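You operate a simulated robot arm through the tools that you are given. There is no shell and no other tool.

You run a simulated robot arm. Do the job below in one go: nothing can be reset, and whatever is moved stays where it is left.

## Task
Lock the gold tags from the bench away in the orange drawer.
Fine: knob to OPEN, drawer shut, knob back to CLOSED. Where these are worked on the way, their far stop is far enough and under half their travel is too little: orange drawer.

Only the result counts: the job must be done as asked and must still hold three seconds after the hand-in. Knocking over, shifting, dropping, spilling or breaking anything else fails it.

## Robot
A 6-joint arm with a two-finger gripper, fixed in place. Base frame: the origin is at the foot of the arm, x ahead of it, y to its left, z up. Units: m, rad, N and s.
Its first joint turns from -2.897 to 2.897 rad. Payload 2.45 kg.
Tool frame: the origin (TCP) lies between the finger pads and is the grasp point; the fingertips stand 0.02 m ahead of it; z points along the fingers, y is the line along which they close. The gripper opens to 0.14 m. The gripper's body begins 0.168 m behind the TCP.
Orientation is told as [roll, pitch, yaw] about the base's x, y, z axes, in that order, counted from this pose: with the fingers straight down and closing along the base's y, the tool's x points along the base's -x, its y along +y and its z along -z.

## Interface
- The arm moves only by the tool step_arm. Its argument "targets" is a list of rows, each a list of 3 entries, a list of its own where there are three numbers: the shift along the tool's x, y, z in m, then the turn, a rotation vector about the tool's x, y, z in degrees, then the closure, from 0 (fully open) to 1 (shut). In form: [[[dx, dy, dz], [wx, wy, wz], hand], ...]. A call has 1 to 20 rows; each row is the pose to reach, as a shift and turn from the pose commanded when the call began, along the tool's axes at that moment. A row lasts 0.2 s, in which the tool goes at most 0.05 m and 0.15 rad; a call with a longer step from one row to the next is refused whole, and so is a gripper value outside its range. Where a pose cannot be reached the arm comes as near as it can. A force on the tool above 40 N (or 10 N above the force at the start of the call, whichever is more), or a blocked arm, ends the call early, and 0.2 s more pass. The fingers move at their own pace (about 0.045 m/s each) and stop on an object; they squeeze with about 29 N. The grip force told is the motor's: it shows also when the fingers shut on nothing. Time passes only in rows, and 0.2 s behind the last, so rows that repeat a pose let the fingers close. The reply holds the time, the measured pose of the TCP, the force on the tool along the base axes, the opening and the grip force, in the units named above and with some noise, with the torque about the TCP (base axes, N m) and any sound that the robot's microphone picked up, and new pictures: "pictures" is both (left out), scene, wrist or none.
- Cameras (640 x 400 px; columns grow to the right, rows downward): "scene" is fixed at [0.051, 0.4993, 1.3544]; the picture's right is [0.35, -0.94, 0.00], its down [-0.46, -0.17, -0.87] and it looks along [0.82, 0.30, -0.49] (base axes); focal length 350 px, centre (320, 200). "wrist" rides on the gripper at [0.078, 0.011, -0.209] in the tool frame; the picture's right is [-0.14, 0.99, 0.00], its down [-0.92, -0.13, -0.37] and it looks along [-0.37, -0.05, 0.93] (tool axes); focal length 280 px, centre (320, 200). There is no depth. A picture from a camera that has moved, and an enlarged one, comes with that camera's place and axes in the base frame and with its lens.
- zoom(camera, box): a new picture of the part [left, top, right, bottom] of that camera's present view, enlarged. It takes no simulated time.
- finish_job(): hands the job in; it is judged then, once.

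Nothing tells you positions but the pictures and the camera data. Unless the task says otherwise, let go and move clear before handing in.

The tools are called after "Request:" as a command line: name --argument value ..., lists and objects as JSON in quotes. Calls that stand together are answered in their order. step_arm: Moves the arm, as the interface text tells. Its arguments: {"type":"object","properties":{"targets":{"type":"array"},"pictures":{"type":"string","enum":["both","scene","wrist","none"]}},"required":["targets"]} The other tools are called the same way: zoom (camera, box) takes an enlarged picture of a part of a camera's view; finish_job () hands the job in.

At the start:

```text
time_s: 0.0
eef_pos: [0.6166, 0.5619, 1.0732]
ee_rot: [0.0, 0.0, 0.001]
wrist_force: [0.7, 0.5, 0.2]
torque: [-0.01, -0.03, -0.03]
grip_width: 0.1401
grasp_force: 0.0
```

scene: 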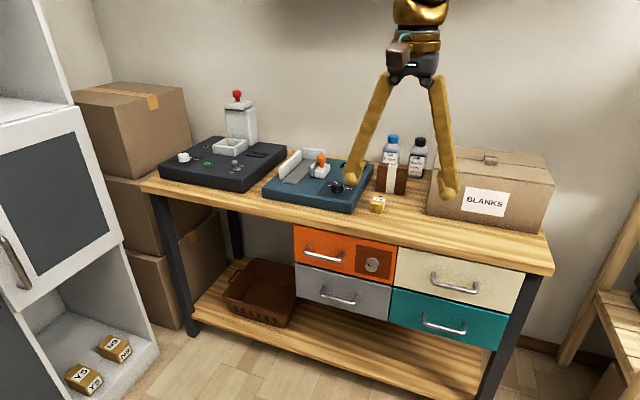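
wrist: 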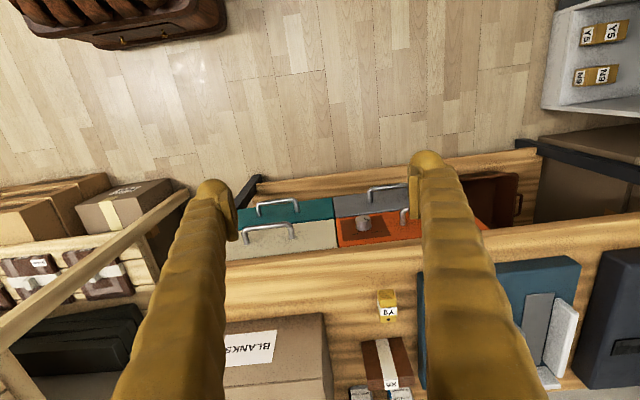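

I see a bench with an orange drawer (with a knob on its front), a gold cube on the bench, and two more gold cubes in a cabinet at the left. I'll zoom in to look at details before moving.

Request:
zoom --camera "scene" --box '[280, 210, 440, 310]'

Request:
zoom --camera "scene" --box '[330, 130, 490, 230]'

Request:
zoom --camera "scene" --box '[150, 80, 390, 230]'

Request:
zoom --camera "wrist" --box '[220, 160, 540, 360]'

Request:
zoom --camera "scene" --box '[0, 200, 320, 400]'

```text
4.00 times, centred on (360, 260) of scene
camera zoom: at [0.051, 0.4993, 1.3544], right [0.35, -0.94, 0.0], down [-0.46, -0.17, -0.87], along [0.82, 0.3, -0.49], focal length 1398 px, centre (160, -40)
```

zoom: 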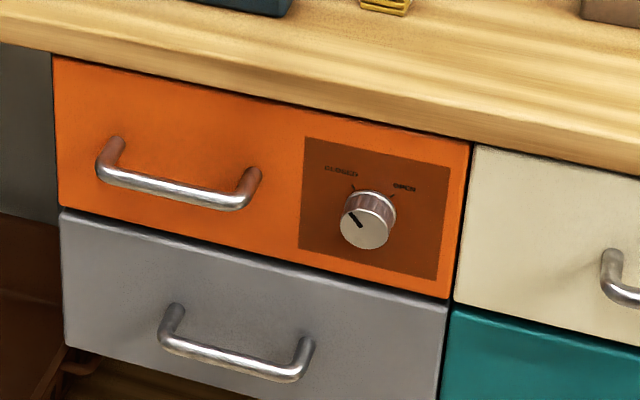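

```text
4.00 times, centred on (410, 180) of scene
camera zoom: at [0.051, 0.4993, 1.3544], right [0.35, -0.94, 0.0], down [-0.46, -0.17, -0.87], along [0.82, 0.3, -0.49], focal length 1398 px, centre (-40, 280)
```

zoom: 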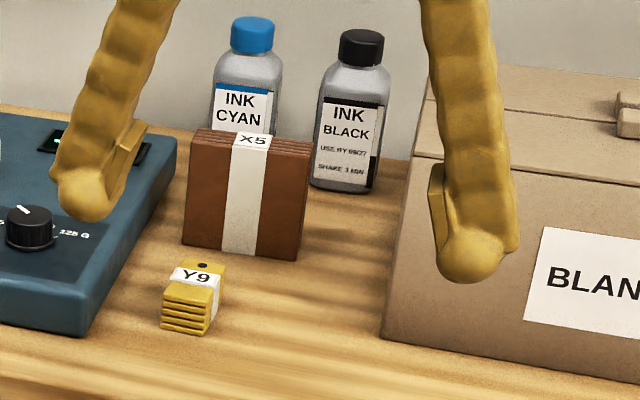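

```text
2.67 times, centred on (270, 155) of scene
camera zoom: at [0.051, 0.4993, 1.3544], right [0.35, -0.94, 0.0], down [-0.46, -0.17, -0.87], along [0.82, 0.3, -0.49], focal length 932 px, centre (453, 320)
```

zoom: 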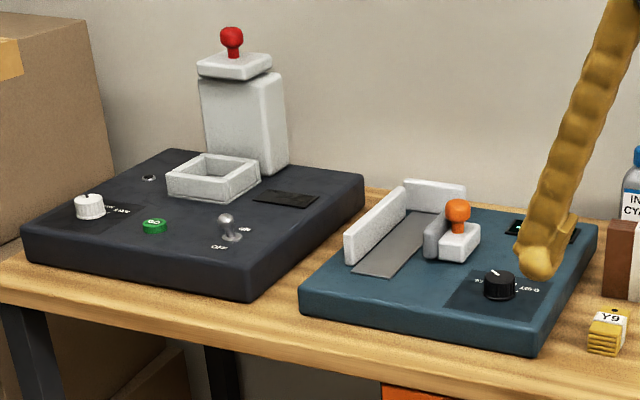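

```text
2.00 times, centred on (380, 260) of wrist
camera zoom: at [0.5372, 0.572, 1.2832], right [0.14, 0.99, 0.0], down [0.92, -0.13, 0.37], along [0.37, -0.05, -0.93], focal length 561 px, centre (200, 80)
```

zoom: 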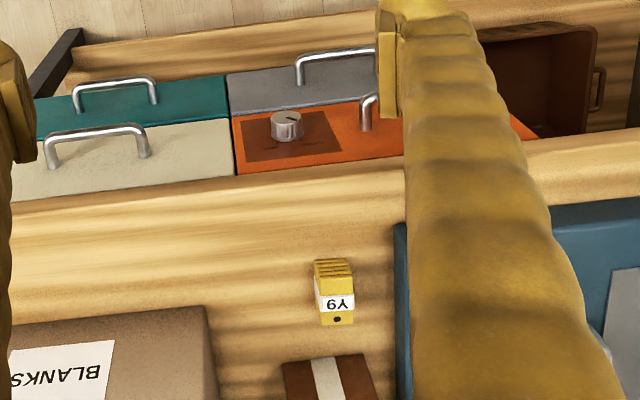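

```text
2.00 times, centred on (160, 300) of scene
camera zoom: at [0.051, 0.4993, 1.3544], right [0.35, -0.94, 0.0], down [-0.46, -0.17, -0.87], along [0.82, 0.3, -0.49], focal length 699 px, centre (640, 0)
```

zoom: 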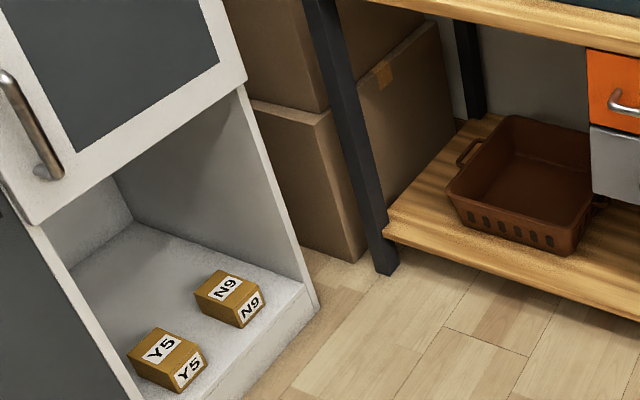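

The gold tags (Y9 stack) sit on the bench at about (0.985, 0.65, 0.82). The orange drawer spans y≈0.57–0.885, z≈0.62–0.76, with its knob near (0.83, 0.63, 0.71), pointing to CLOSED. I'll turn the tool to face the drawer from a distance so I can see it better.

Request:
zoom --camera "scene" --box '[352, 240, 400, 270]'

Request:
step_arm --targets '[[[0.01, 0.005, 0.025], [0, -7.5, 0], 0], [[0.02, 0.01, 0.05], [0, -15, 0], 0], [[0.03, 0.015, 0.075], [0, -22.5, 0], 0], [[0.04, 0.02, 0.1], [0, -30, 0], 0], [[0.05, 0.025, 0.125], [0, -37.5, 0], 0], [[0.06, 0.03, 0.15], [0, -45, 0], 0], [[0.07, 0.035, 0.175], [0, -52.5, 0], 0], [[0.08, 0.04, 0.2], [0, -60, 0], 0], [[0.09, 0.045, 0.225], [0, -67.5, 0], 0], [[0.1, 0.05, 0.25], [0, -75, 0], 0], [[0.11, 0.055, 0.275], [0, -82.5, 0], 0], [[0.12, 0.065, 0.3], [0, -90, 0], 0]]'

```text
13.33 times, centred on (376, 255) of scene
camera zoom: at [0.051, 0.4993, 1.3544], right [0.35, -0.94, 0.0], down [-0.46, -0.17, -0.87], along [0.82, 0.3, -0.49], focal length 4661 px, centre (-427, -533)
```

zoom: 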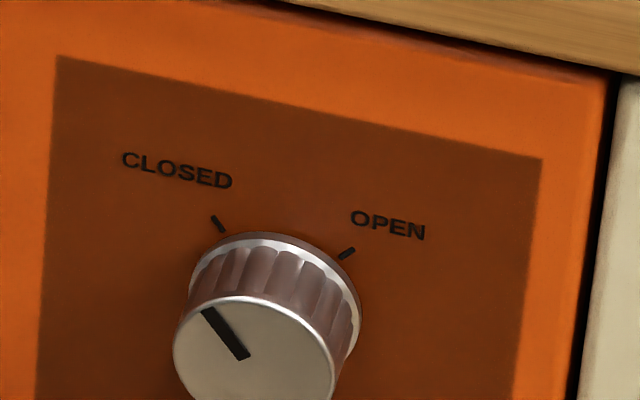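

```text
time_s: 2.6
eef_pos: [0.5027, 0.6576, 0.7949]
ee_rot: [-1.275, -1.545, 1.259]
wrist_force: [-0.2, 0.1, -0.3]
torque: [0.0, 0.01, -0.03]
grip_width: 0.1398
grasp_force: 0.0
out of reach, approached as far as the arm can: row 11, 12
camera wrist: at [0.2921, 0.6688, 0.7195], right [0.01, 0.99, 0.11], down [-0.36, -0.1, 0.93], along [0.93, -0.05, 0.36], focal length 280 px, centre (320, 200)
```

scene: 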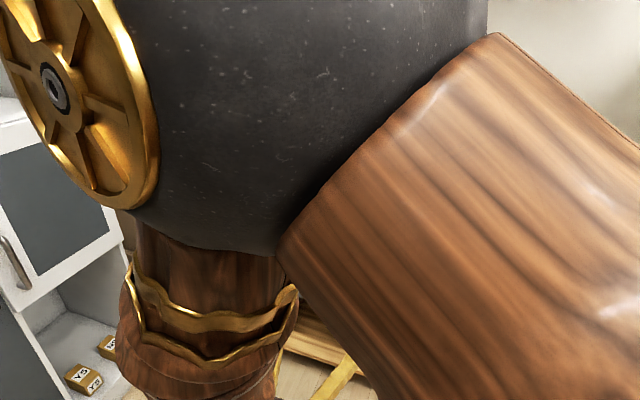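
wrist: 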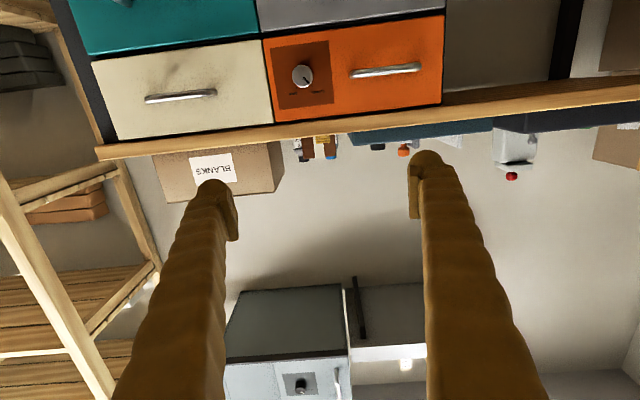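

The drawer front is now visible upside down in the wrist view. I was near the inner reach limit there, so I'll move ahead a little and take a closer look.

Request:
step_arm --targets '[[[0, 0, 0.04], [0, 0, 0], 0], [[0, 0, 0.08], [0, 0, 0], 0], [[0, 0, 0.11], [0, 0, 0], 0], [[0, 0, 0.11], [0, 0, 0], 0]]'

```text
time_s: 3.6
eef_pos: [0.6131, 0.6568, 0.7946]
ee_rot: [2.05, -1.57, -2.049]
wrist_force: [0.8, 1.0, -0.6]
torque: [0.0, 0.01, -0.01]
grip_width: 0.14
grasp_force: 0.0
out of reach, approached as far as the arm can: row 1
camera wrist: at [0.4031, 0.6675, 0.7175], right [0.0, 0.99, 0.14], down [-0.37, -0.13, 0.92], along [0.93, -0.05, 0.37], focal length 280 px, centre (320, 200)
```

scene: 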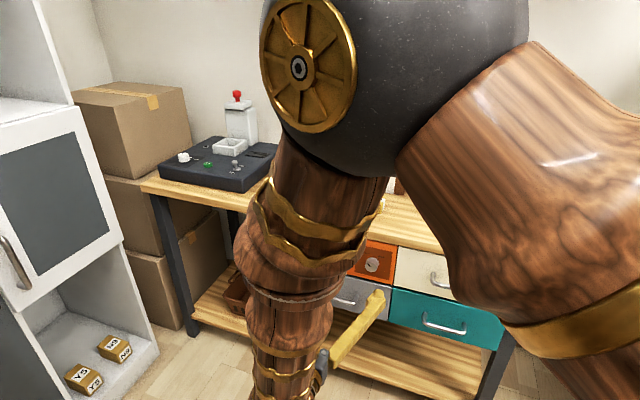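
wrist: 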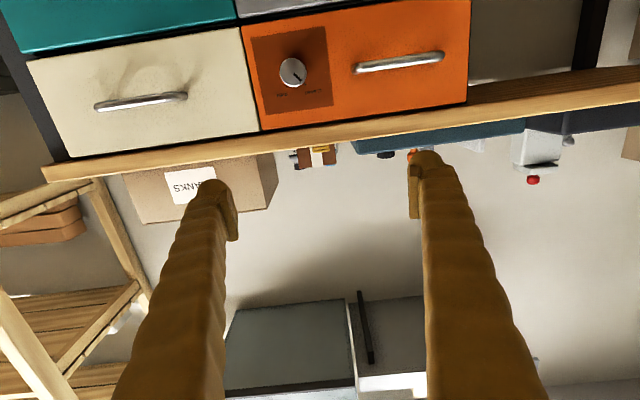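

Request:
zoom --camera "wrist" --box '[240, 20, 352, 130]'

Request:
zoom --camera "wrist" --box '[320, 0, 480, 100]'

Request:
zoom --camera "wrist" --box '[240, 100, 440, 225]'

```text
3.64 times, centred on (296, 75) of wrist
camera zoom: at [0.4031, 0.6675, 0.7175], right [0.0, 0.99, 0.14], down [-0.37, -0.13, 0.92], along [0.93, -0.05, 0.37], focal length 1020 px, centre (407, 654)
```

zoom: 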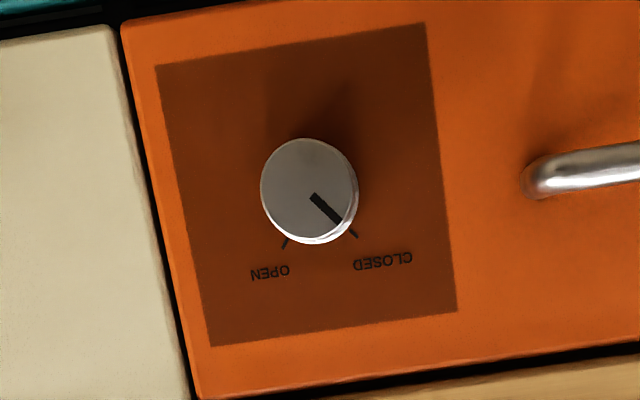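

```text
4.00 times, centred on (400, 50) of wrist
camera zoom: at [0.4031, 0.6675, 0.7175], right [0.0, 0.99, 0.14], down [-0.37, -0.13, 0.92], along [0.93, -0.05, 0.37], focal length 1122 px, centre (0, 800)
```

zoom: 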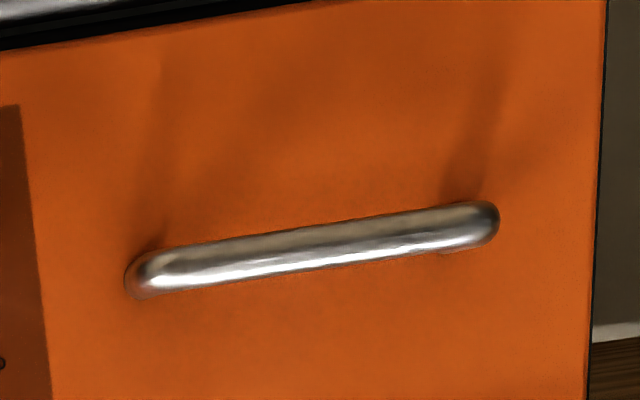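

```text
3.20 times, centred on (340, 162) of wrist
camera zoom: at [0.4031, 0.6675, 0.7175], right [0.0, 0.99, 0.14], down [-0.37, -0.13, 0.92], along [0.93, -0.05, 0.37], focal length 897 px, centre (256, 320)
```

zoom: 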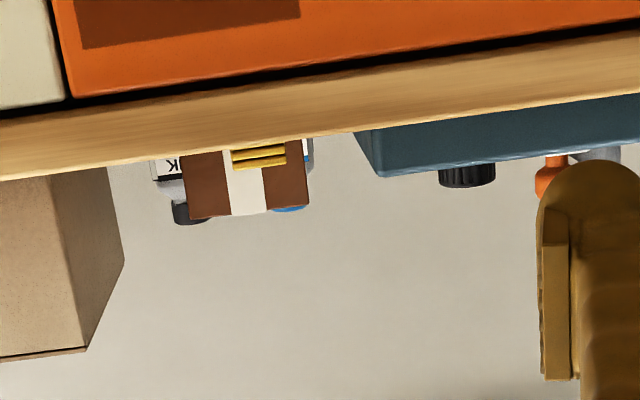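

The knob axis is at about y=0.633, z=0.693, with its face near x=0.838. The handle is near (0.822, 0.777, 0.70). Next I'll move in front of the knob with the fingers part closed so they clear the handle.

Request:
step_arm --targets '[[[0.0254, -0.006, 0.035], [0, 0, 0], 0.3], [[0.0508, -0.012, 0.07], [0, 0, 0], 0.55], [[0.0762, -0.018, 0.105], [0, 0, 0], 0.55], [[0.1016, -0.024, 0.14], [0, 0, 0], 0.55], [[0.1016, -0.024, 0.14], [0, 0, 0], 0.55], [[0.1016, -0.024, 0.14], [0, 0, 0], 0.55]]'

```text
time_s: 5.0
eef_pos: [0.7558, 0.6377, 0.6958]
ee_rot: [-1.354, -1.561, 1.349]
wrist_force: [0.2, -0.3, 0.9]
torque: [-0.02, 0.0, 0.0]
grip_width: 0.0629
grasp_force: 0.1
out of reach, approached as far as the arm can: row 3, 4, 5, 6
camera wrist: at [0.546, 0.6476, 0.62], right [0.01, 0.99, 0.13], down [-0.37, -0.12, 0.92], along [0.93, -0.05, 0.36], focal length 280 px, centre (320, 200)
```

scene: 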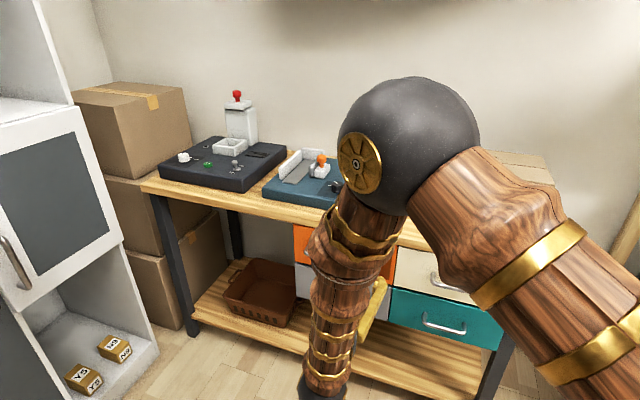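
wrist: 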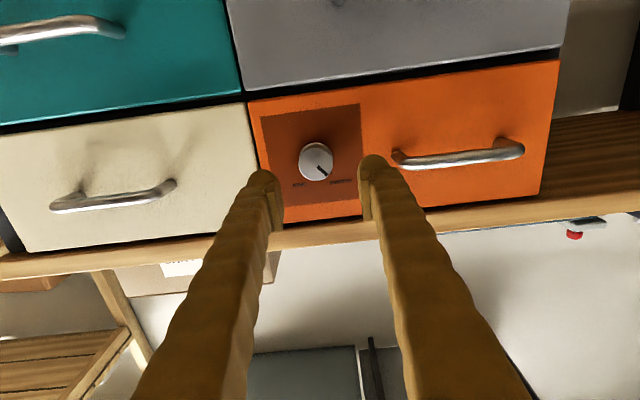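

The knob sits between the open fingertips. The pose was a few mm off from a reach limit, so I'll edge forward and check how well it tracks.

Request:
step_arm --targets '[[[0.0014, -0.0023, 0.022], [0, 0, 0], 0.55], [[0.0028, -0.0047, 0.044], [0, 0, 0], 0.55], [[0.0028, -0.0047, 0.044], [0, 0, 0], 0.55]]'

Request:
zoom --camera "wrist" --box '[220, 80, 420, 205]'

```text
time_s: 5.8
eef_pos: [0.8009, 0.6334, 0.6938]
ee_rot: [1.499, -1.568, -1.499]
wrist_force: [0.7, 0.4, -1.2]
torque: [-0.01, -0.03, -0.01]
grip_width: 0.0631
grasp_force: 0.0
camera wrist: at [0.5904, 0.6431, 0.6163], right [0.0, 0.99, 0.14], down [-0.37, -0.13, 0.92], along [0.93, -0.05, 0.36], focal length 280 px, centre (320, 200)
```

scene: 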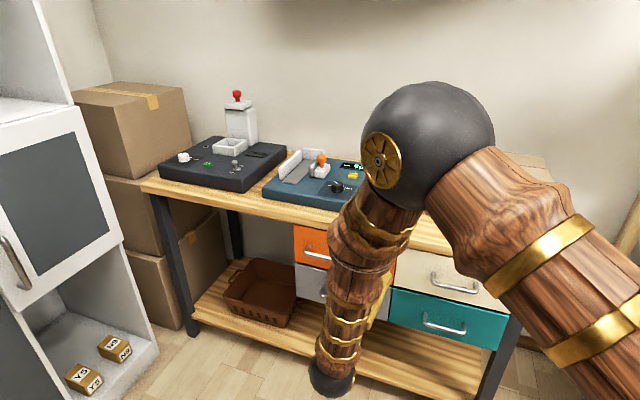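
wrist: 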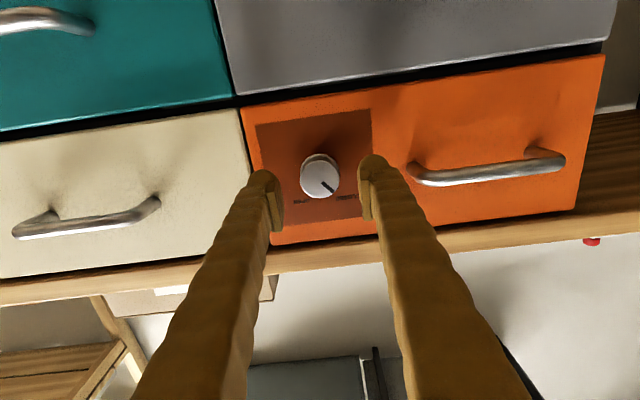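

```text
3.20 times, centred on (320, 142) of wrist
camera zoom: at [0.5904, 0.6431, 0.6163], right [0.0, 0.99, 0.14], down [-0.37, -0.13, 0.92], along [0.93, -0.05, 0.36], focal length 897 px, centre (320, 384)
```

zoom: 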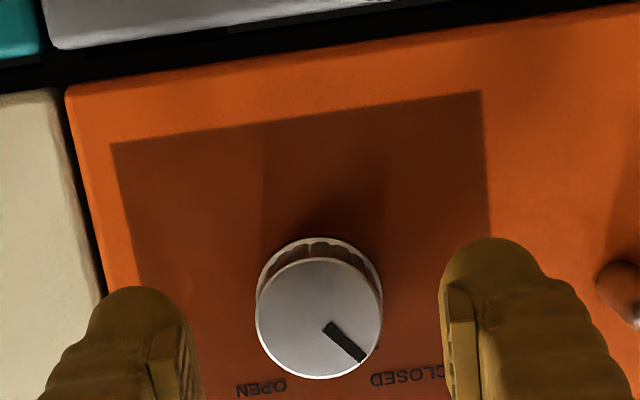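

Tracking is accurate now and the knob is centred between the fingers, about 37 mm wide. I'll advance to x≈0.833 and close on it.

Request:
step_arm --targets '[[[0.0005, -0.0008, 0.016], [0, 0, 0], 0.55], [[0.0005, -0.0008, 0.032], [0, 0, 0], 0.55], [[0.0005, -0.0008, 0.032], [0, 0, 0], 0.7], [[0.0005, -0.0008, 0.032], [0, 0, 0], 0.85], [[0.0005, -0.0008, 0.032], [0, 0, 0], 0.85], [[0.0005, -0.0008, 0.032], [0, 0, 0], 0.85]]'

Request:
zoom --camera "wrist" --box '[220, 80, 420, 205]'

```text
time_s: 7.2
eef_pos: [0.8318, 0.6335, 0.6941]
ee_rot: [2.088, -1.572, -2.086]
wrist_force: [8.2, 19.3, -2.3]
torque: [0.08, -0.01, 0.19]
grip_width: 0.0346
grasp_force: 45.0
camera wrist: at [0.6224, 0.6429, 0.6161], right [0.0, 0.99, 0.14], down [-0.37, -0.13, 0.92], along [0.93, -0.05, 0.37], focal length 280 px, centre (320, 200)
```

scene: 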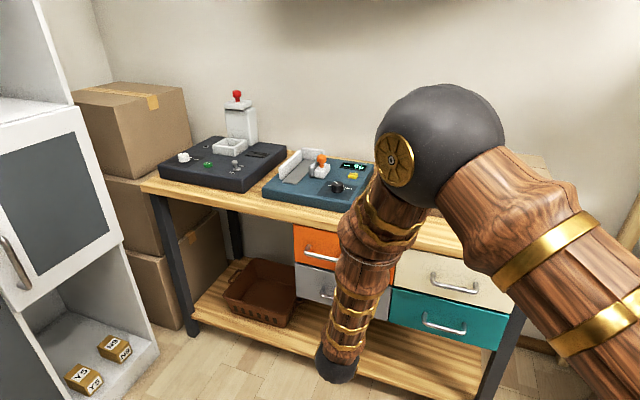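
wrist: 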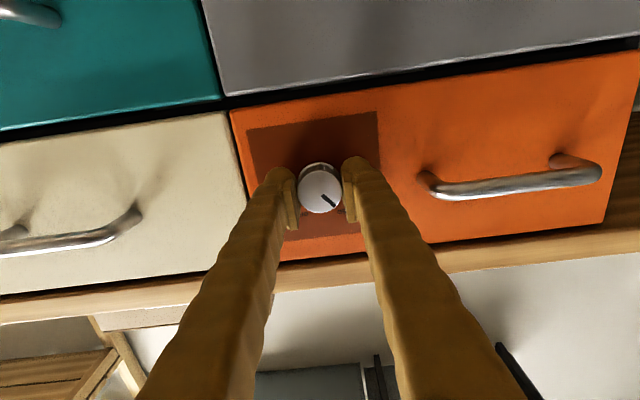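

```text
3.20 times, centred on (320, 142) of wrist
camera zoom: at [0.6224, 0.6429, 0.6161], right [0.0, 0.99, 0.14], down [-0.37, -0.13, 0.92], along [0.93, -0.05, 0.37], focal length 897 px, centre (320, 384)
```

zoom: 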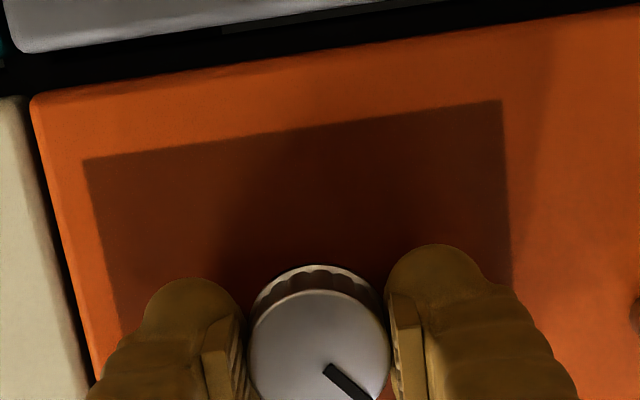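

The knob is gripped (width 0.0346), with a sideways force of about 19 N that suggests I'm off-centre by 1–2 mm. I'll shift slightly to +y to relieve it and begin turning toward OPEN (clockwise seen from the front).

Request:
step_arm --targets '[[[0, 0.0015, 0], [0, 0, 0], 0.85], [[0, 0.0015, 0], [0, 0, 6], 0.85], [[0, 0.0015, 0], [0, 0, 12], 0.85], [[0, 0.0015, 0], [0, 0, 18], 0.85], [[0, 0.0015, 0], [0, 0, 24], 0.85]]'

Request:
zoom --camera "wrist" --box '[220, 120, 420, 245]'

```text
time_s: 7.8
eef_pos: [0.8325, 0.6328, 0.6929]
ee_rot: [1.463, -1.538, -1.471]
wrist_force: [-5.0, -1.5, 2.1]
torque: [-0.02, 0.06, 0.04]
grip_width: 0.0348
grasp_force: 44.8
out of reach, approached as far as the arm can: row 2
stopped in row 2: the force on the tool passed its limit at 50 N (the readings are from after the stop); the commanded pose is now the measured one
camera wrist: at [0.6225, 0.6477, 0.6173], right [0.01, 0.99, 0.17], down [-0.37, -0.16, 0.92], along [0.93, -0.07, 0.36], focal length 280 px, centre (320, 200)
```

scene: 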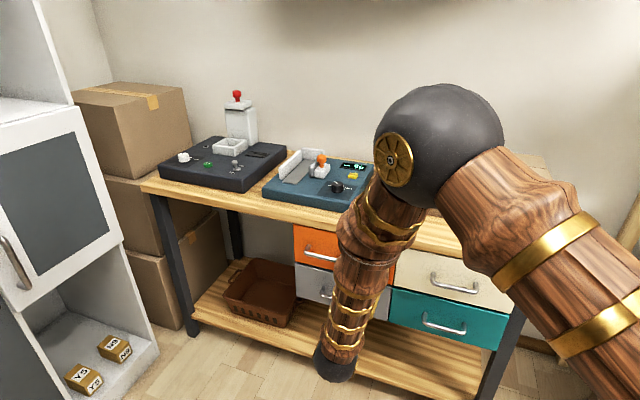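
wrist: 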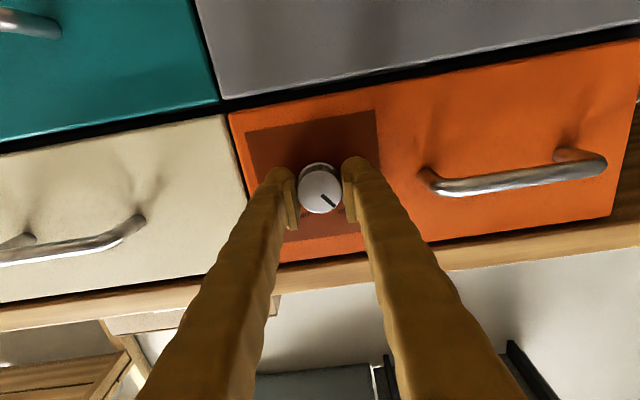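

```text
3.20 times, centred on (320, 182) of wrist
camera zoom: at [0.6225, 0.6477, 0.6173], right [0.01, 0.99, 0.17], down [-0.37, -0.16, 0.92], along [0.93, -0.07, 0.36], focal length 897 px, centre (320, 256)
```

zoom: 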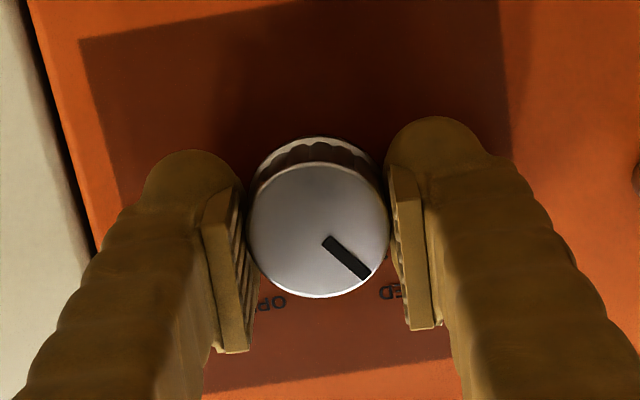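

The turn was blocked by a wrist limit of the arm, because rotating further that way is out of reach, not by the knob itself. I'll release, back off, and pre-rotate the gripper about −82° so the 80–90° turn has room.

Request:
step_arm --targets '[[[0, 0, 0], [0, 0, 0], 0.55], [[0, 0, 0], [0, 0, 0], 0.55], [[0, 0, -0.022], [0, 0, 0], 0.55], [[0, 0, -0.045], [0, 0, 0], 0.55], [[0, 0, -0.045], [0, 0, -8], 0.55], [[0, 0, -0.045], [0, 0, -16], 0.55], [[0, 0, -0.045], [0, 0, -24], 0.55], [[0, 0, -0.045], [0, 0, -32], 0.55], [[0, 0, -0.045], [0, 0, -40], 0.55], [[0, 0, -0.045], [0, 0, -48], 0.55], [[0, 0, -0.045], [0, 0, -56], 0.55], [[0, 0, -0.045], [0, 0, -64], 0.55], [[0, 0, -0.045], [0, 0, -72], 0.55], [[0, 0, -0.045], [0, 0, -80], 0.55], [[0, 0, -0.045], [0, 0, -80], 0.55]]'

Request:
zoom --camera "wrist" --box '[220, 80, 420, 205]'

```text
time_s: 10.9
eef_pos: [0.7882, 0.6321, 0.6933]
ee_rot: [-1.565, -0.207, 1.562]
wrist_force: [-0.4, -0.6, 0.4]
torque: [0.0, 0.01, -0.03]
grip_width: 0.063
grasp_force: 0.0
out of reach, approached as far as the arm can: row 4
camera wrist: at [0.5769, 0.5607, 0.6682], right [0.0, 0.34, -0.94], down [-0.36, 0.88, 0.32], along [0.93, 0.34, 0.12], focal length 280 px, centre (320, 200)
```

scene: 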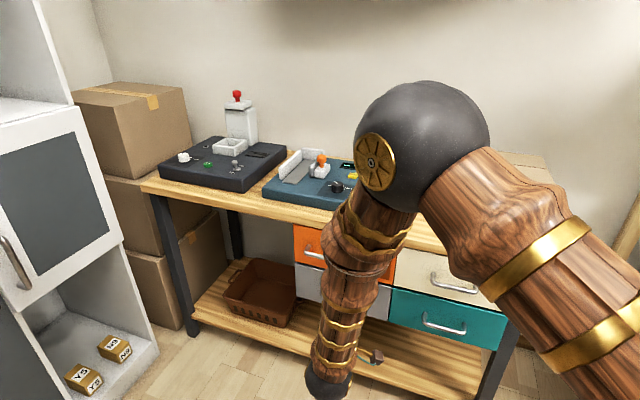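
wrist: 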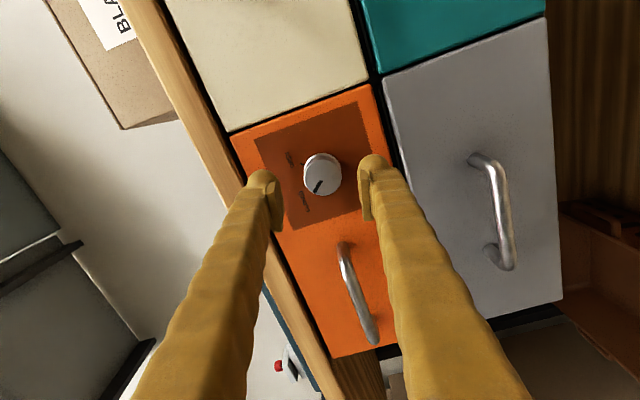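

```text
3.20 times, centred on (320, 142) of wrist
camera zoom: at [0.5769, 0.5607, 0.6682], right [0.0, 0.34, -0.94], down [-0.36, 0.88, 0.32], along [0.93, 0.34, 0.12], focal length 897 px, centre (320, 384)
```

zoom: 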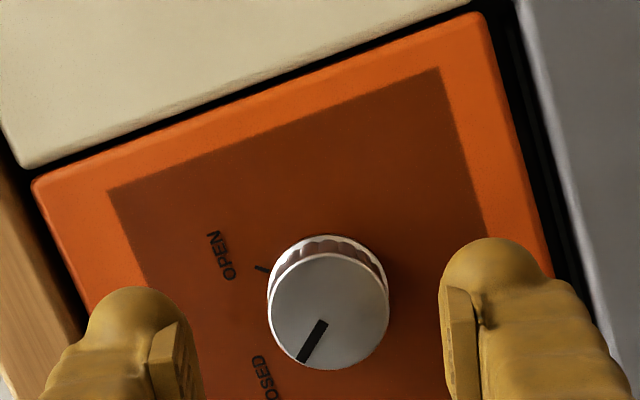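

The rotated orientation is reachable. I'll rotate a further 17° for margin, line up on the knob, advance, and grip it.

Request:
step_arm --targets '[[[-0.0005, 0.0008, 0], [0, 0, -8], 0.55], [[-0.0009, 0.0015, 0], [0, 0, -17], 0.55], [[-0.0009, 0.0015, 0.022], [0, 0, -17], 0.55], [[-0.0009, 0.0015, 0.0445], [0, 0, -17], 0.55], [[-0.0009, 0.0015, 0.0445], [0, 0, -17], 0.55], [[-0.0009, 0.0015, 0.0445], [0, 0, -17], 0.7], [[-0.0009, 0.0015, 0.0445], [0, 0, -17], 0.8], [[-0.0009, 0.0015, 0.0445], [0, 0, -17], 0.8]]'

Request:
zoom --camera "wrist" --box '[220, 120, 420, 245]'

```text
refused: row 2 steps farther than a row can; nothing moved
```

```text
3.20 times, centred on (320, 182) of wrist
camera zoom: at [0.5769, 0.5607, 0.6682], right [0.0, 0.34, -0.94], down [-0.36, 0.88, 0.32], along [0.93, 0.34, 0.12], focal length 897 px, centre (320, 256)
```

zoom: 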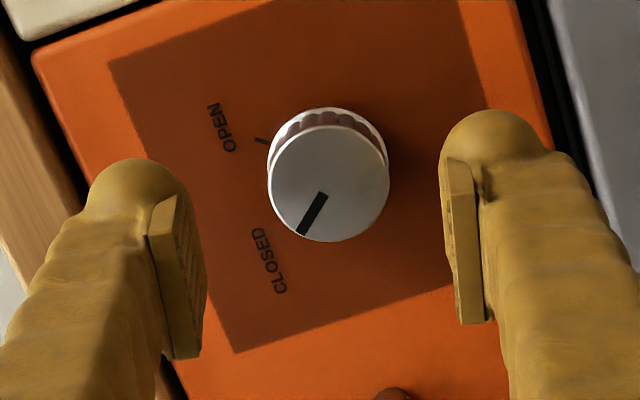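

One row's turn exceeded the 8.59° limit, so nothing moved. I'll resend it with three smaller turn steps.

Request:
step_arm --targets '[[[-0.0004, 0.0006, 0], [0, 0, -6], 0.55], [[-0.0007, 0.001, 0], [0, 0, -12], 0.55], [[-0.0009, 0.0015, 0], [0, 0, -17], 0.55], [[-0.0009, 0.0015, 0.022], [0, 0, -17], 0.55], [[-0.0009, 0.0015, 0.0445], [0, 0, -17], 0.55], [[-0.0009, 0.0015, 0.0445], [0, 0, -17], 0.55], [[-0.0009, 0.0015, 0.0445], [0, 0, -17], 0.7], [[-0.0009, 0.0015, 0.0445], [0, 0, -17], 0.8], [[-0.0009, 0.0015, 0.0445], [0, 0, -17], 0.8]]'

Request:
zoom --camera "wrist" --box '[220, 120, 420, 245]'

```text
time_s: 12.9
eef_pos: [0.8315, 0.6323, 0.6913]
ee_rot: [-1.566, 0.09, 1.563]
wrist_force: [0.5, 0.0, -13.1]
torque: [0.01, 0.11, 0.03]
grip_width: 0.0368
grasp_force: 6.8
camera wrist: at [0.6213, 0.5563, 0.6893], right [0.0, 0.05, -1.0], down [-0.36, 0.93, 0.05], along [0.93, 0.36, 0.01], focal length 280 px, centre (320, 200)
```

scene: 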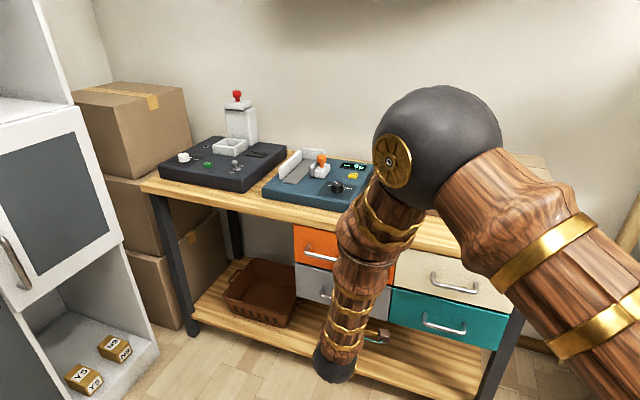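
wrist: 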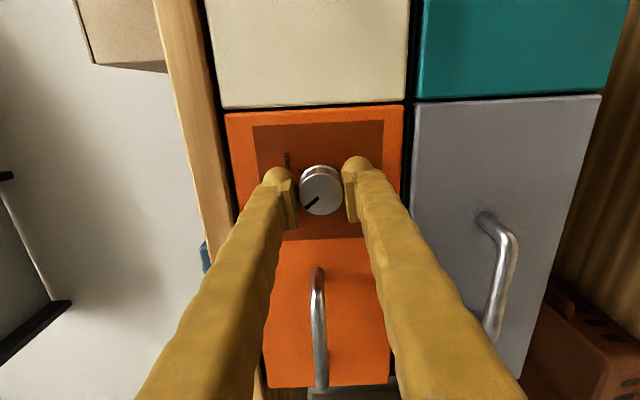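

```text
3.20 times, centred on (320, 182) of wrist
camera zoom: at [0.6213, 0.5563, 0.6893], right [0.0, 0.05, -1.0], down [-0.36, 0.93, 0.05], along [0.93, 0.36, 0.01], focal length 897 px, centre (320, 256)
```

zoom: 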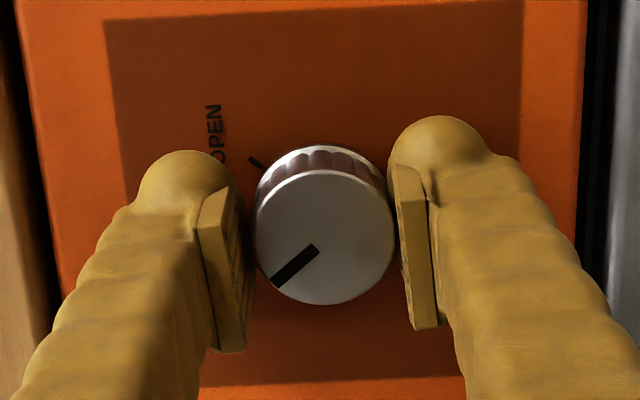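

The gripper is on the knob with the lower finger touching first. I'll lower by 1 mm, let the grip settle, and start turning toward OPEN.

Request:
step_arm --targets '[[[0, 0.001, 0], [0, 0, 0], 0.85], [[0, 0.001, 0], [0, 0, 0], 0.85], [[0, 0.001, 0], [0, 0, 5], 0.85], [[0, 0.001, 0], [0, 0, 10], 0.85], [[0, 0.001, 0], [0, 0, 15], 0.85], [[0, 0.001, 0], [0, 0, 20], 0.85]]'

Request:
zoom --camera "wrist" --box '[220, 120, 420, 245]'

```text
time_s: 14.3
eef_pos: [0.8331, 0.6338, 0.6901]
ee_rot: [-1.567, -0.261, 1.56]
wrist_force: [-6.6, -5.5, -13.3]
torque: [0.0, 0.13, -0.09]
grip_width: 0.0347
grasp_force: 44.8
camera wrist: at [0.6214, 0.5626, 0.6617], right [0.0, 0.39, -0.92], down [-0.36, 0.86, 0.36], along [0.93, 0.33, 0.14], focal length 280 px, centre (320, 200)
```

scene: 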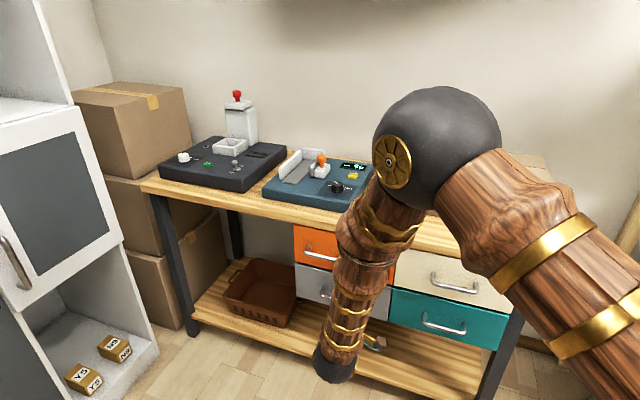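
wrist: 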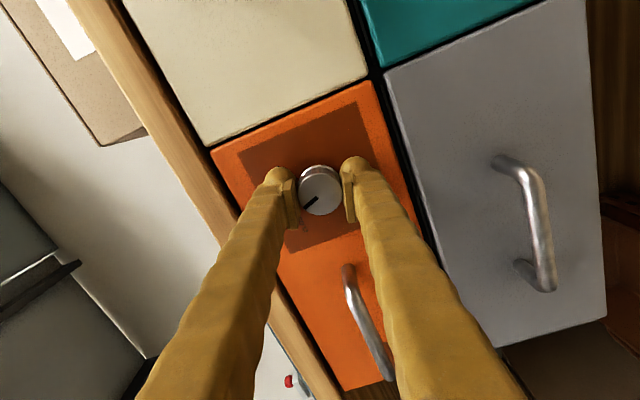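

```text
3.20 times, centred on (320, 182) of wrist
camera zoom: at [0.6214, 0.5626, 0.6617], right [0.0, 0.39, -0.92], down [-0.36, 0.86, 0.36], along [0.93, 0.33, 0.14], focal length 897 px, centre (320, 256)
```

zoom: 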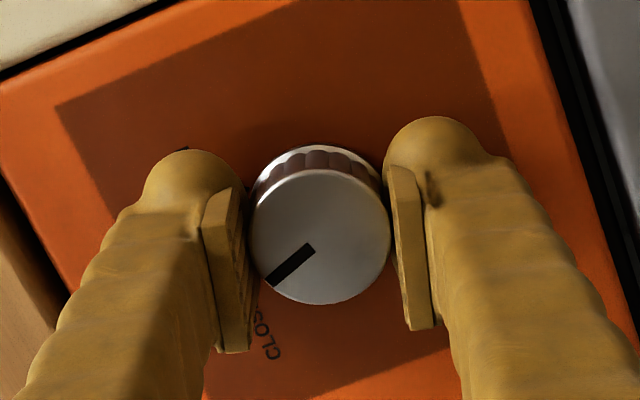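

The knob is turning with the gripper, about 20° so far. I'll continue toward OPEN.

Request:
step_arm --targets '[[[0.0002, 0.0008, 0], [0, 0, 5], 0.85], [[0.0002, 0.0008, 0], [0, 0, 11], 0.85], [[0.0002, 0.0008, 0], [0, 0, 17], 0.85], [[0.0002, 0.0008, 0], [0, 0, 23], 0.85], [[0.0002, 0.0008, 0], [0, 0, 29], 0.85], [[0.0002, 0.0008, 0], [0, 0, 35], 0.85], [[0.0002, 0.0008, 0], [0, 0, 41], 0.85], [[0.0002, 0.0008, 0], [0, 0, 47], 0.85], [[0.0002, 0.0008, 0], [0, 0, 53], 0.85]]'

Request:
zoom --camera "wrist" --box '[220, 120, 420, 245]'

```text
time_s: 16.4
eef_pos: [0.8323, 0.6335, 0.6912]
ee_rot: [-1.564, -1.188, 1.554]
wrist_force: [-19.9, -25.9, 21.7]
torque: [-0.03, -0.3, -0.37]
grip_width: 0.0347
grasp_force: 44.7
camera wrist: at [0.6221, 0.6159, 0.616], right [0.01, 0.97, -0.24], down [-0.36, 0.23, 0.9], along [0.93, 0.08, 0.36], focal length 280 px, centre (320, 200)
```

scene: 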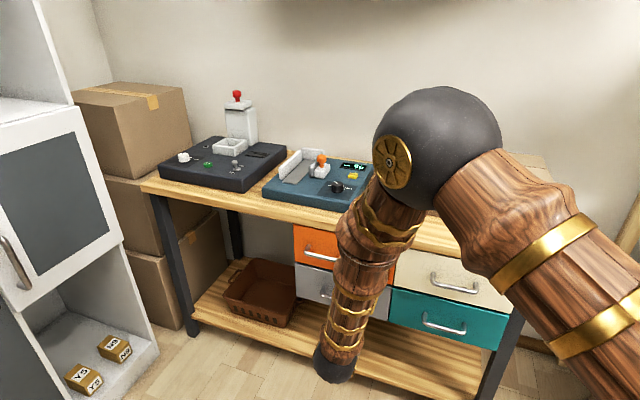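
wrist: 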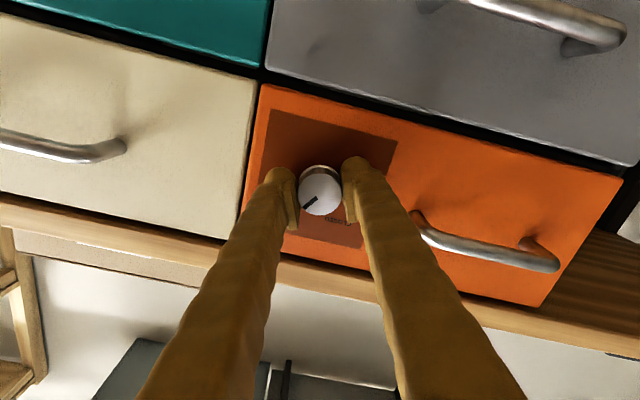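

```text
3.20 times, centred on (320, 182) of wrist
camera zoom: at [0.6221, 0.6159, 0.616], right [0.01, 0.97, -0.24], down [-0.36, 0.23, 0.9], along [0.93, 0.08, 0.36], focal length 897 px, centre (320, 256)
```

zoom: 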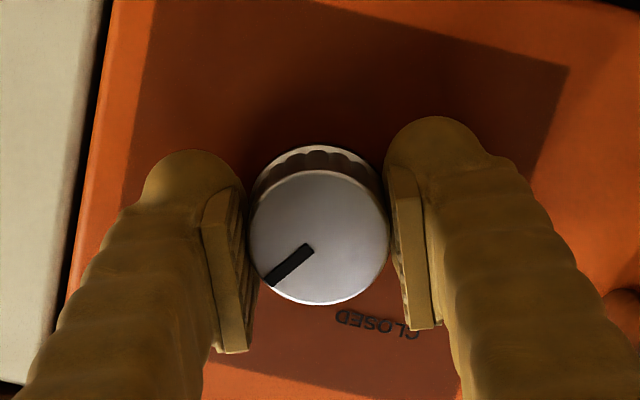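

About 73° turned, with side force building up from a slight centring error. I'll relieve it and turn the rest of the way in small steps.

Request:
step_arm --targets '[[[-0.0005, -0.0012, -0.0005], [0, 0, 0], 0.85], [[-0.0005, -0.0012, -0.0005], [0, 0, 3], 0.85], [[-0.0005, -0.0012, -0.0005], [0, 0, 6], 0.85], [[-0.0005, -0.0012, -0.0005], [0, 0, 9], 0.85]]'

Request:
zoom --camera "wrist" --box '[220, 120, 420, 245]'

```text
time_s: 17.4
eef_pos: [0.8313, 0.6322, 0.6902]
ee_rot: [-1.554, -1.344, 1.544]
wrist_force: [2.4, -8.8, 7.0]
torque: [-0.84, -0.08, -0.02]
grip_width: 0.0347
grasp_force: 45.0
camera wrist: at [0.6213, 0.6274, 0.6141], right [0.01, 1.0, -0.09], down [-0.36, 0.09, 0.93], along [0.93, 0.02, 0.36], focal length 280 px, centre (320, 200)
```

scene: 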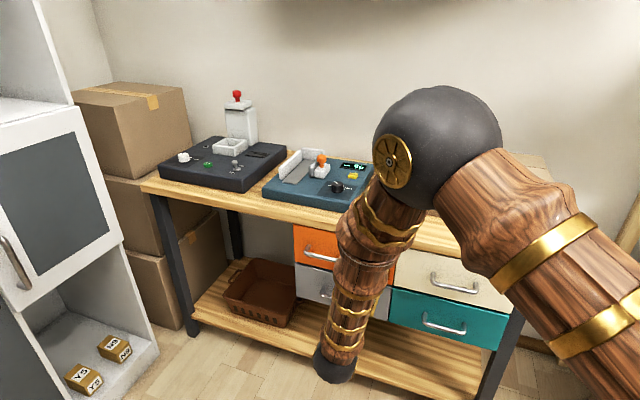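
wrist: 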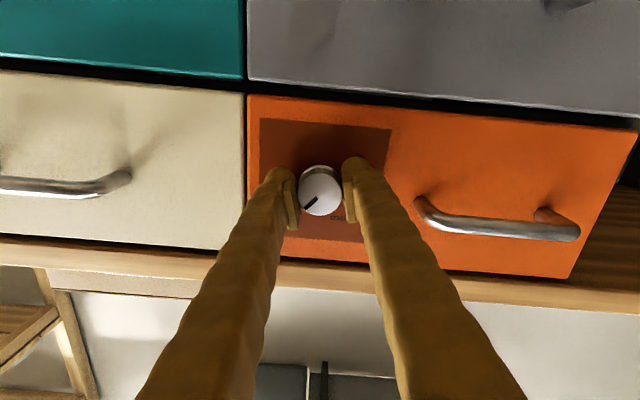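

```text
3.20 times, centred on (320, 182) of wrist
camera zoom: at [0.6213, 0.6274, 0.6141], right [0.01, 1.0, -0.09], down [-0.36, 0.09, 0.93], along [0.93, 0.02, 0.36], focal length 897 px, centre (320, 256)
```

zoom: 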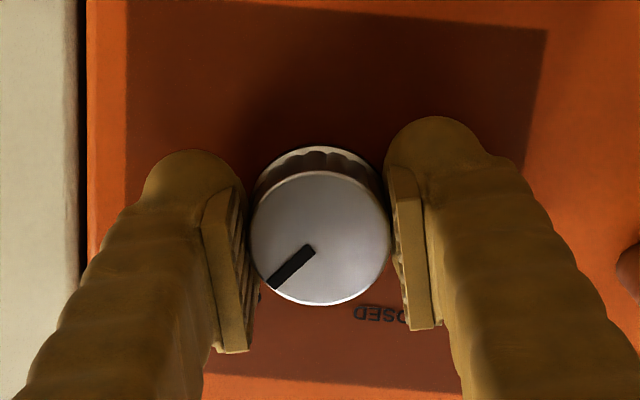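

Torque rose to −0.84 N·m and the pointer now sits at about 42° to the right, so the knob is at its OPEN stop. I'll release, back off, rotate the gripper so the fingers close vertically, and check the pointer.

Request:
step_arm --targets '[[[0, 0, 0], [0, 0, 0], 0.55], [[0, 0, 0], [0, 0, 0], 0.55], [[0, 0, 0], [0, 0, 0], 0.55], [[0, 0, -0.03], [0, 0, 0], 0.55], [[0, 0, -0.06], [0, 0, 0], 0.55], [[0, 0, -0.06], [0, 0, -7.7], 0.55], [[0, 0, -0.06], [0, 0, -15.4], 0.55], [[0, 0, -0.06], [0, 0, -23.1], 0.55], [[0, 0, -0.06], [0, 0, -30.8], 0.55], [[0, 0, -0.06], [0, 0, -38.5], 0.55], [[0, 0, -0.06], [0, 0, -46.2], 0.55], [[0, 0, -0.06], [0, 0, -53.9], 0.55], [[0, 0, -0.06], [0, 0, -61.6], 0.55], [[0, 0, -0.06], [0, 0, -69.3], 0.55], [[0, 0, -0.06], [0, 0, -77], 0.55], [[0, 0, -0.06], [0, 0, -77], 0.55]]'

Request:
zoom --camera "wrist" --box '[220, 80, 420, 205]'

Request:
zoom --camera "wrist" --box '[220, 200, 460, 350]'

```text
time_s: 20.8
eef_pos: [0.7716, 0.6329, 0.6909]
ee_rot: [-1.566, 0.004, 1.562]
wrist_force: [0.7, -0.1, -0.7]
torque: [-0.01, -0.03, 0.0]
grip_width: 0.0631
grasp_force: 0.0
camera wrist: at [0.561, 0.557, 0.6822], right [0.0, 0.13, -0.99], down [-0.36, 0.92, 0.13], along [0.93, 0.36, 0.05], focal length 280 px, centre (320, 200)
```

scene: 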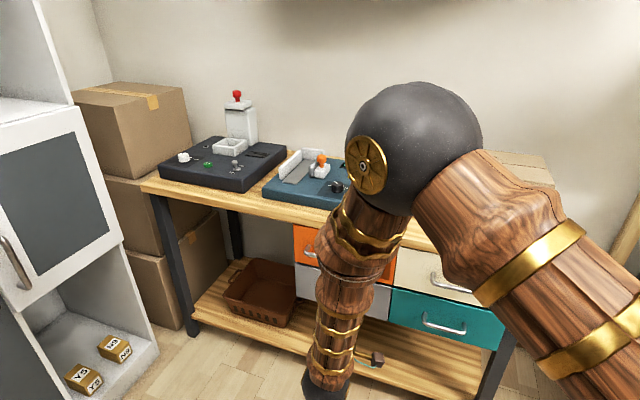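
wrist: 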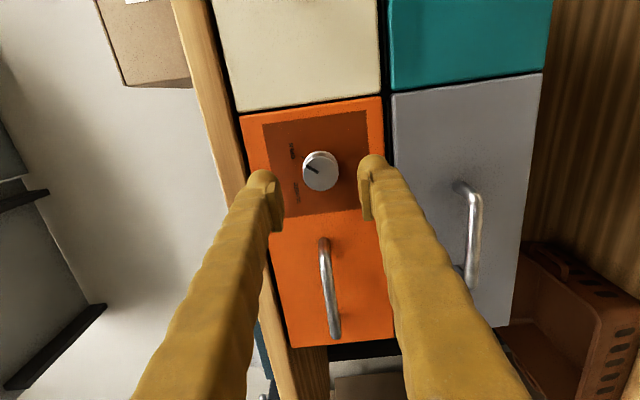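

```text
3.20 times, centred on (320, 142) of wrist
camera zoom: at [0.561, 0.557, 0.6822], right [0.0, 0.13, -0.99], down [-0.36, 0.92, 0.13], along [0.93, 0.36, 0.05], focal length 897 px, centre (320, 384)
```

zoom: 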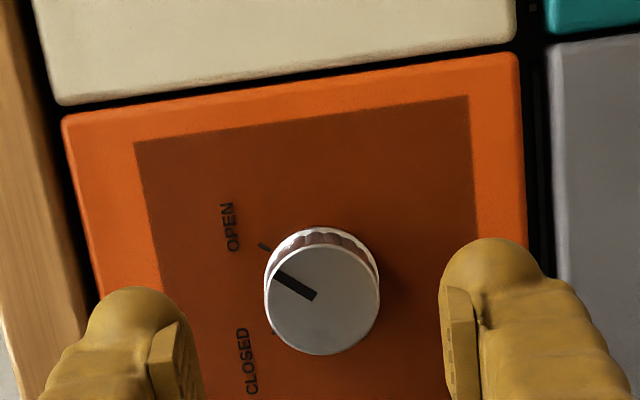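

```text
2.67 times, centred on (340, 275) of wrist
camera zoom: at [0.561, 0.557, 0.6822], right [0.0, 0.13, -0.99], down [-0.36, 0.92, 0.13], along [0.93, 0.36, 0.05], focal length 748 px, centre (267, 0)
```

zoom: 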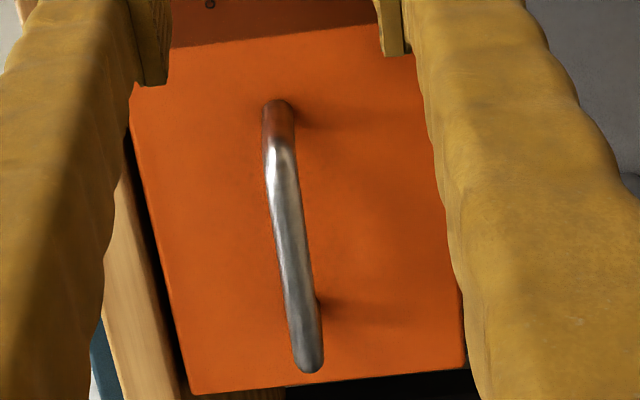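

Request:
zoom --camera "wrist" --box '[280, 135, 360, 195]'

```text
6.67 times, centred on (320, 165) of wrist
camera zoom: at [0.561, 0.557, 0.6822], right [0.0, 0.13, -0.99], down [-0.36, 0.92, 0.13], along [0.93, 0.36, 0.05], focal length 1869 px, centre (320, 433)
```

zoom: 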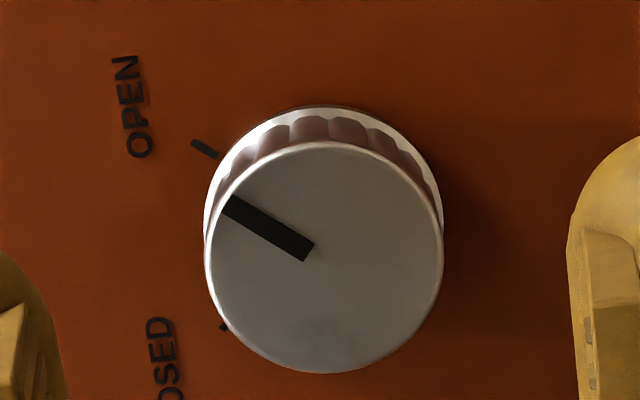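

The knob now points at OPEN. The handle bar is at about (0.82, 0.777, 0.701), so I'll move in front of it with the fingers above and below.

Request:
step_arm --targets '[[[-0.036, -0.0026, 0], [0, 0, 0], 0.55], [[-0.072, -0.0053, 0], [0, 0, 0], 0.55], [[-0.108, -0.008, 0], [0, 0, 0], 0.55], [[-0.144, -0.0106, 0], [0, 0, 0], 0.55], [[-0.144, -0.0106, 0], [0, 0, 0], 0.55]]'

Request:
zoom --camera "wrist" --box '[220, 80, 420, 205]'

```text
time_s: 21.9
eef_pos: [0.7733, 0.777, 0.7009]
ee_rot: [-1.566, 0.002, 1.561]
wrist_force: [0.4, -0.3, 0.7]
torque: [0.04, 0.02, 0.01]
grip_width: 0.063
grasp_force: 0.0
camera wrist: at [0.5617, 0.7003, 0.6924], right [0.0, 0.14, -0.99], down [-0.36, 0.92, 0.13], along [0.93, 0.36, 0.05], focal length 280 px, centre (320, 200)
```

scene: 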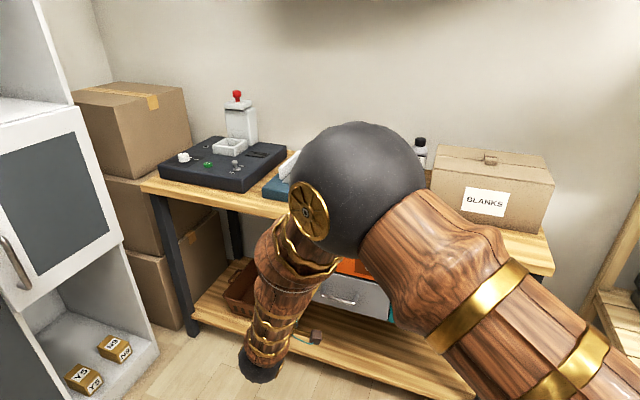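
wrist: 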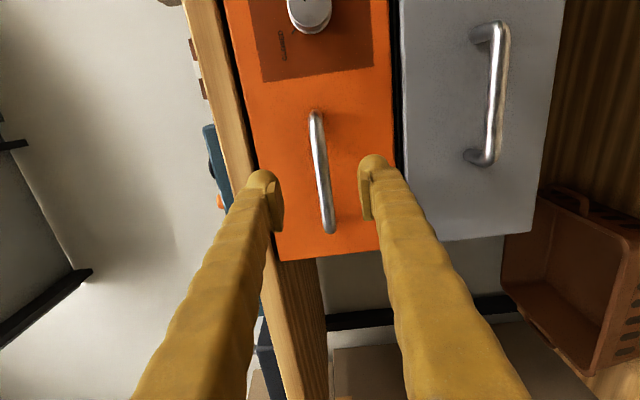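

```text
3.20 times, centred on (320, 142) of wrist
camera zoom: at [0.5617, 0.7003, 0.6924], right [0.0, 0.14, -0.99], down [-0.36, 0.92, 0.13], along [0.93, 0.36, 0.05], focal length 897 px, centre (320, 384)
```

zoom: 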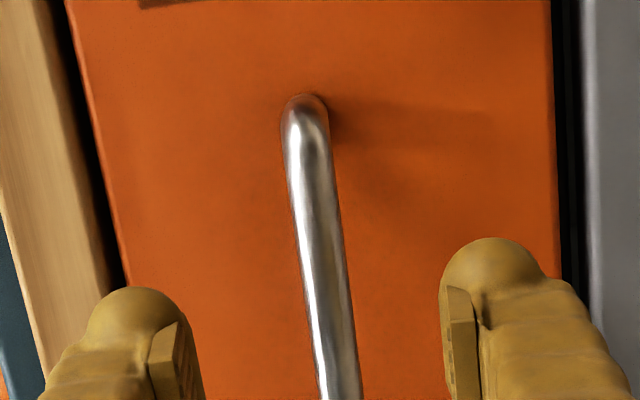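

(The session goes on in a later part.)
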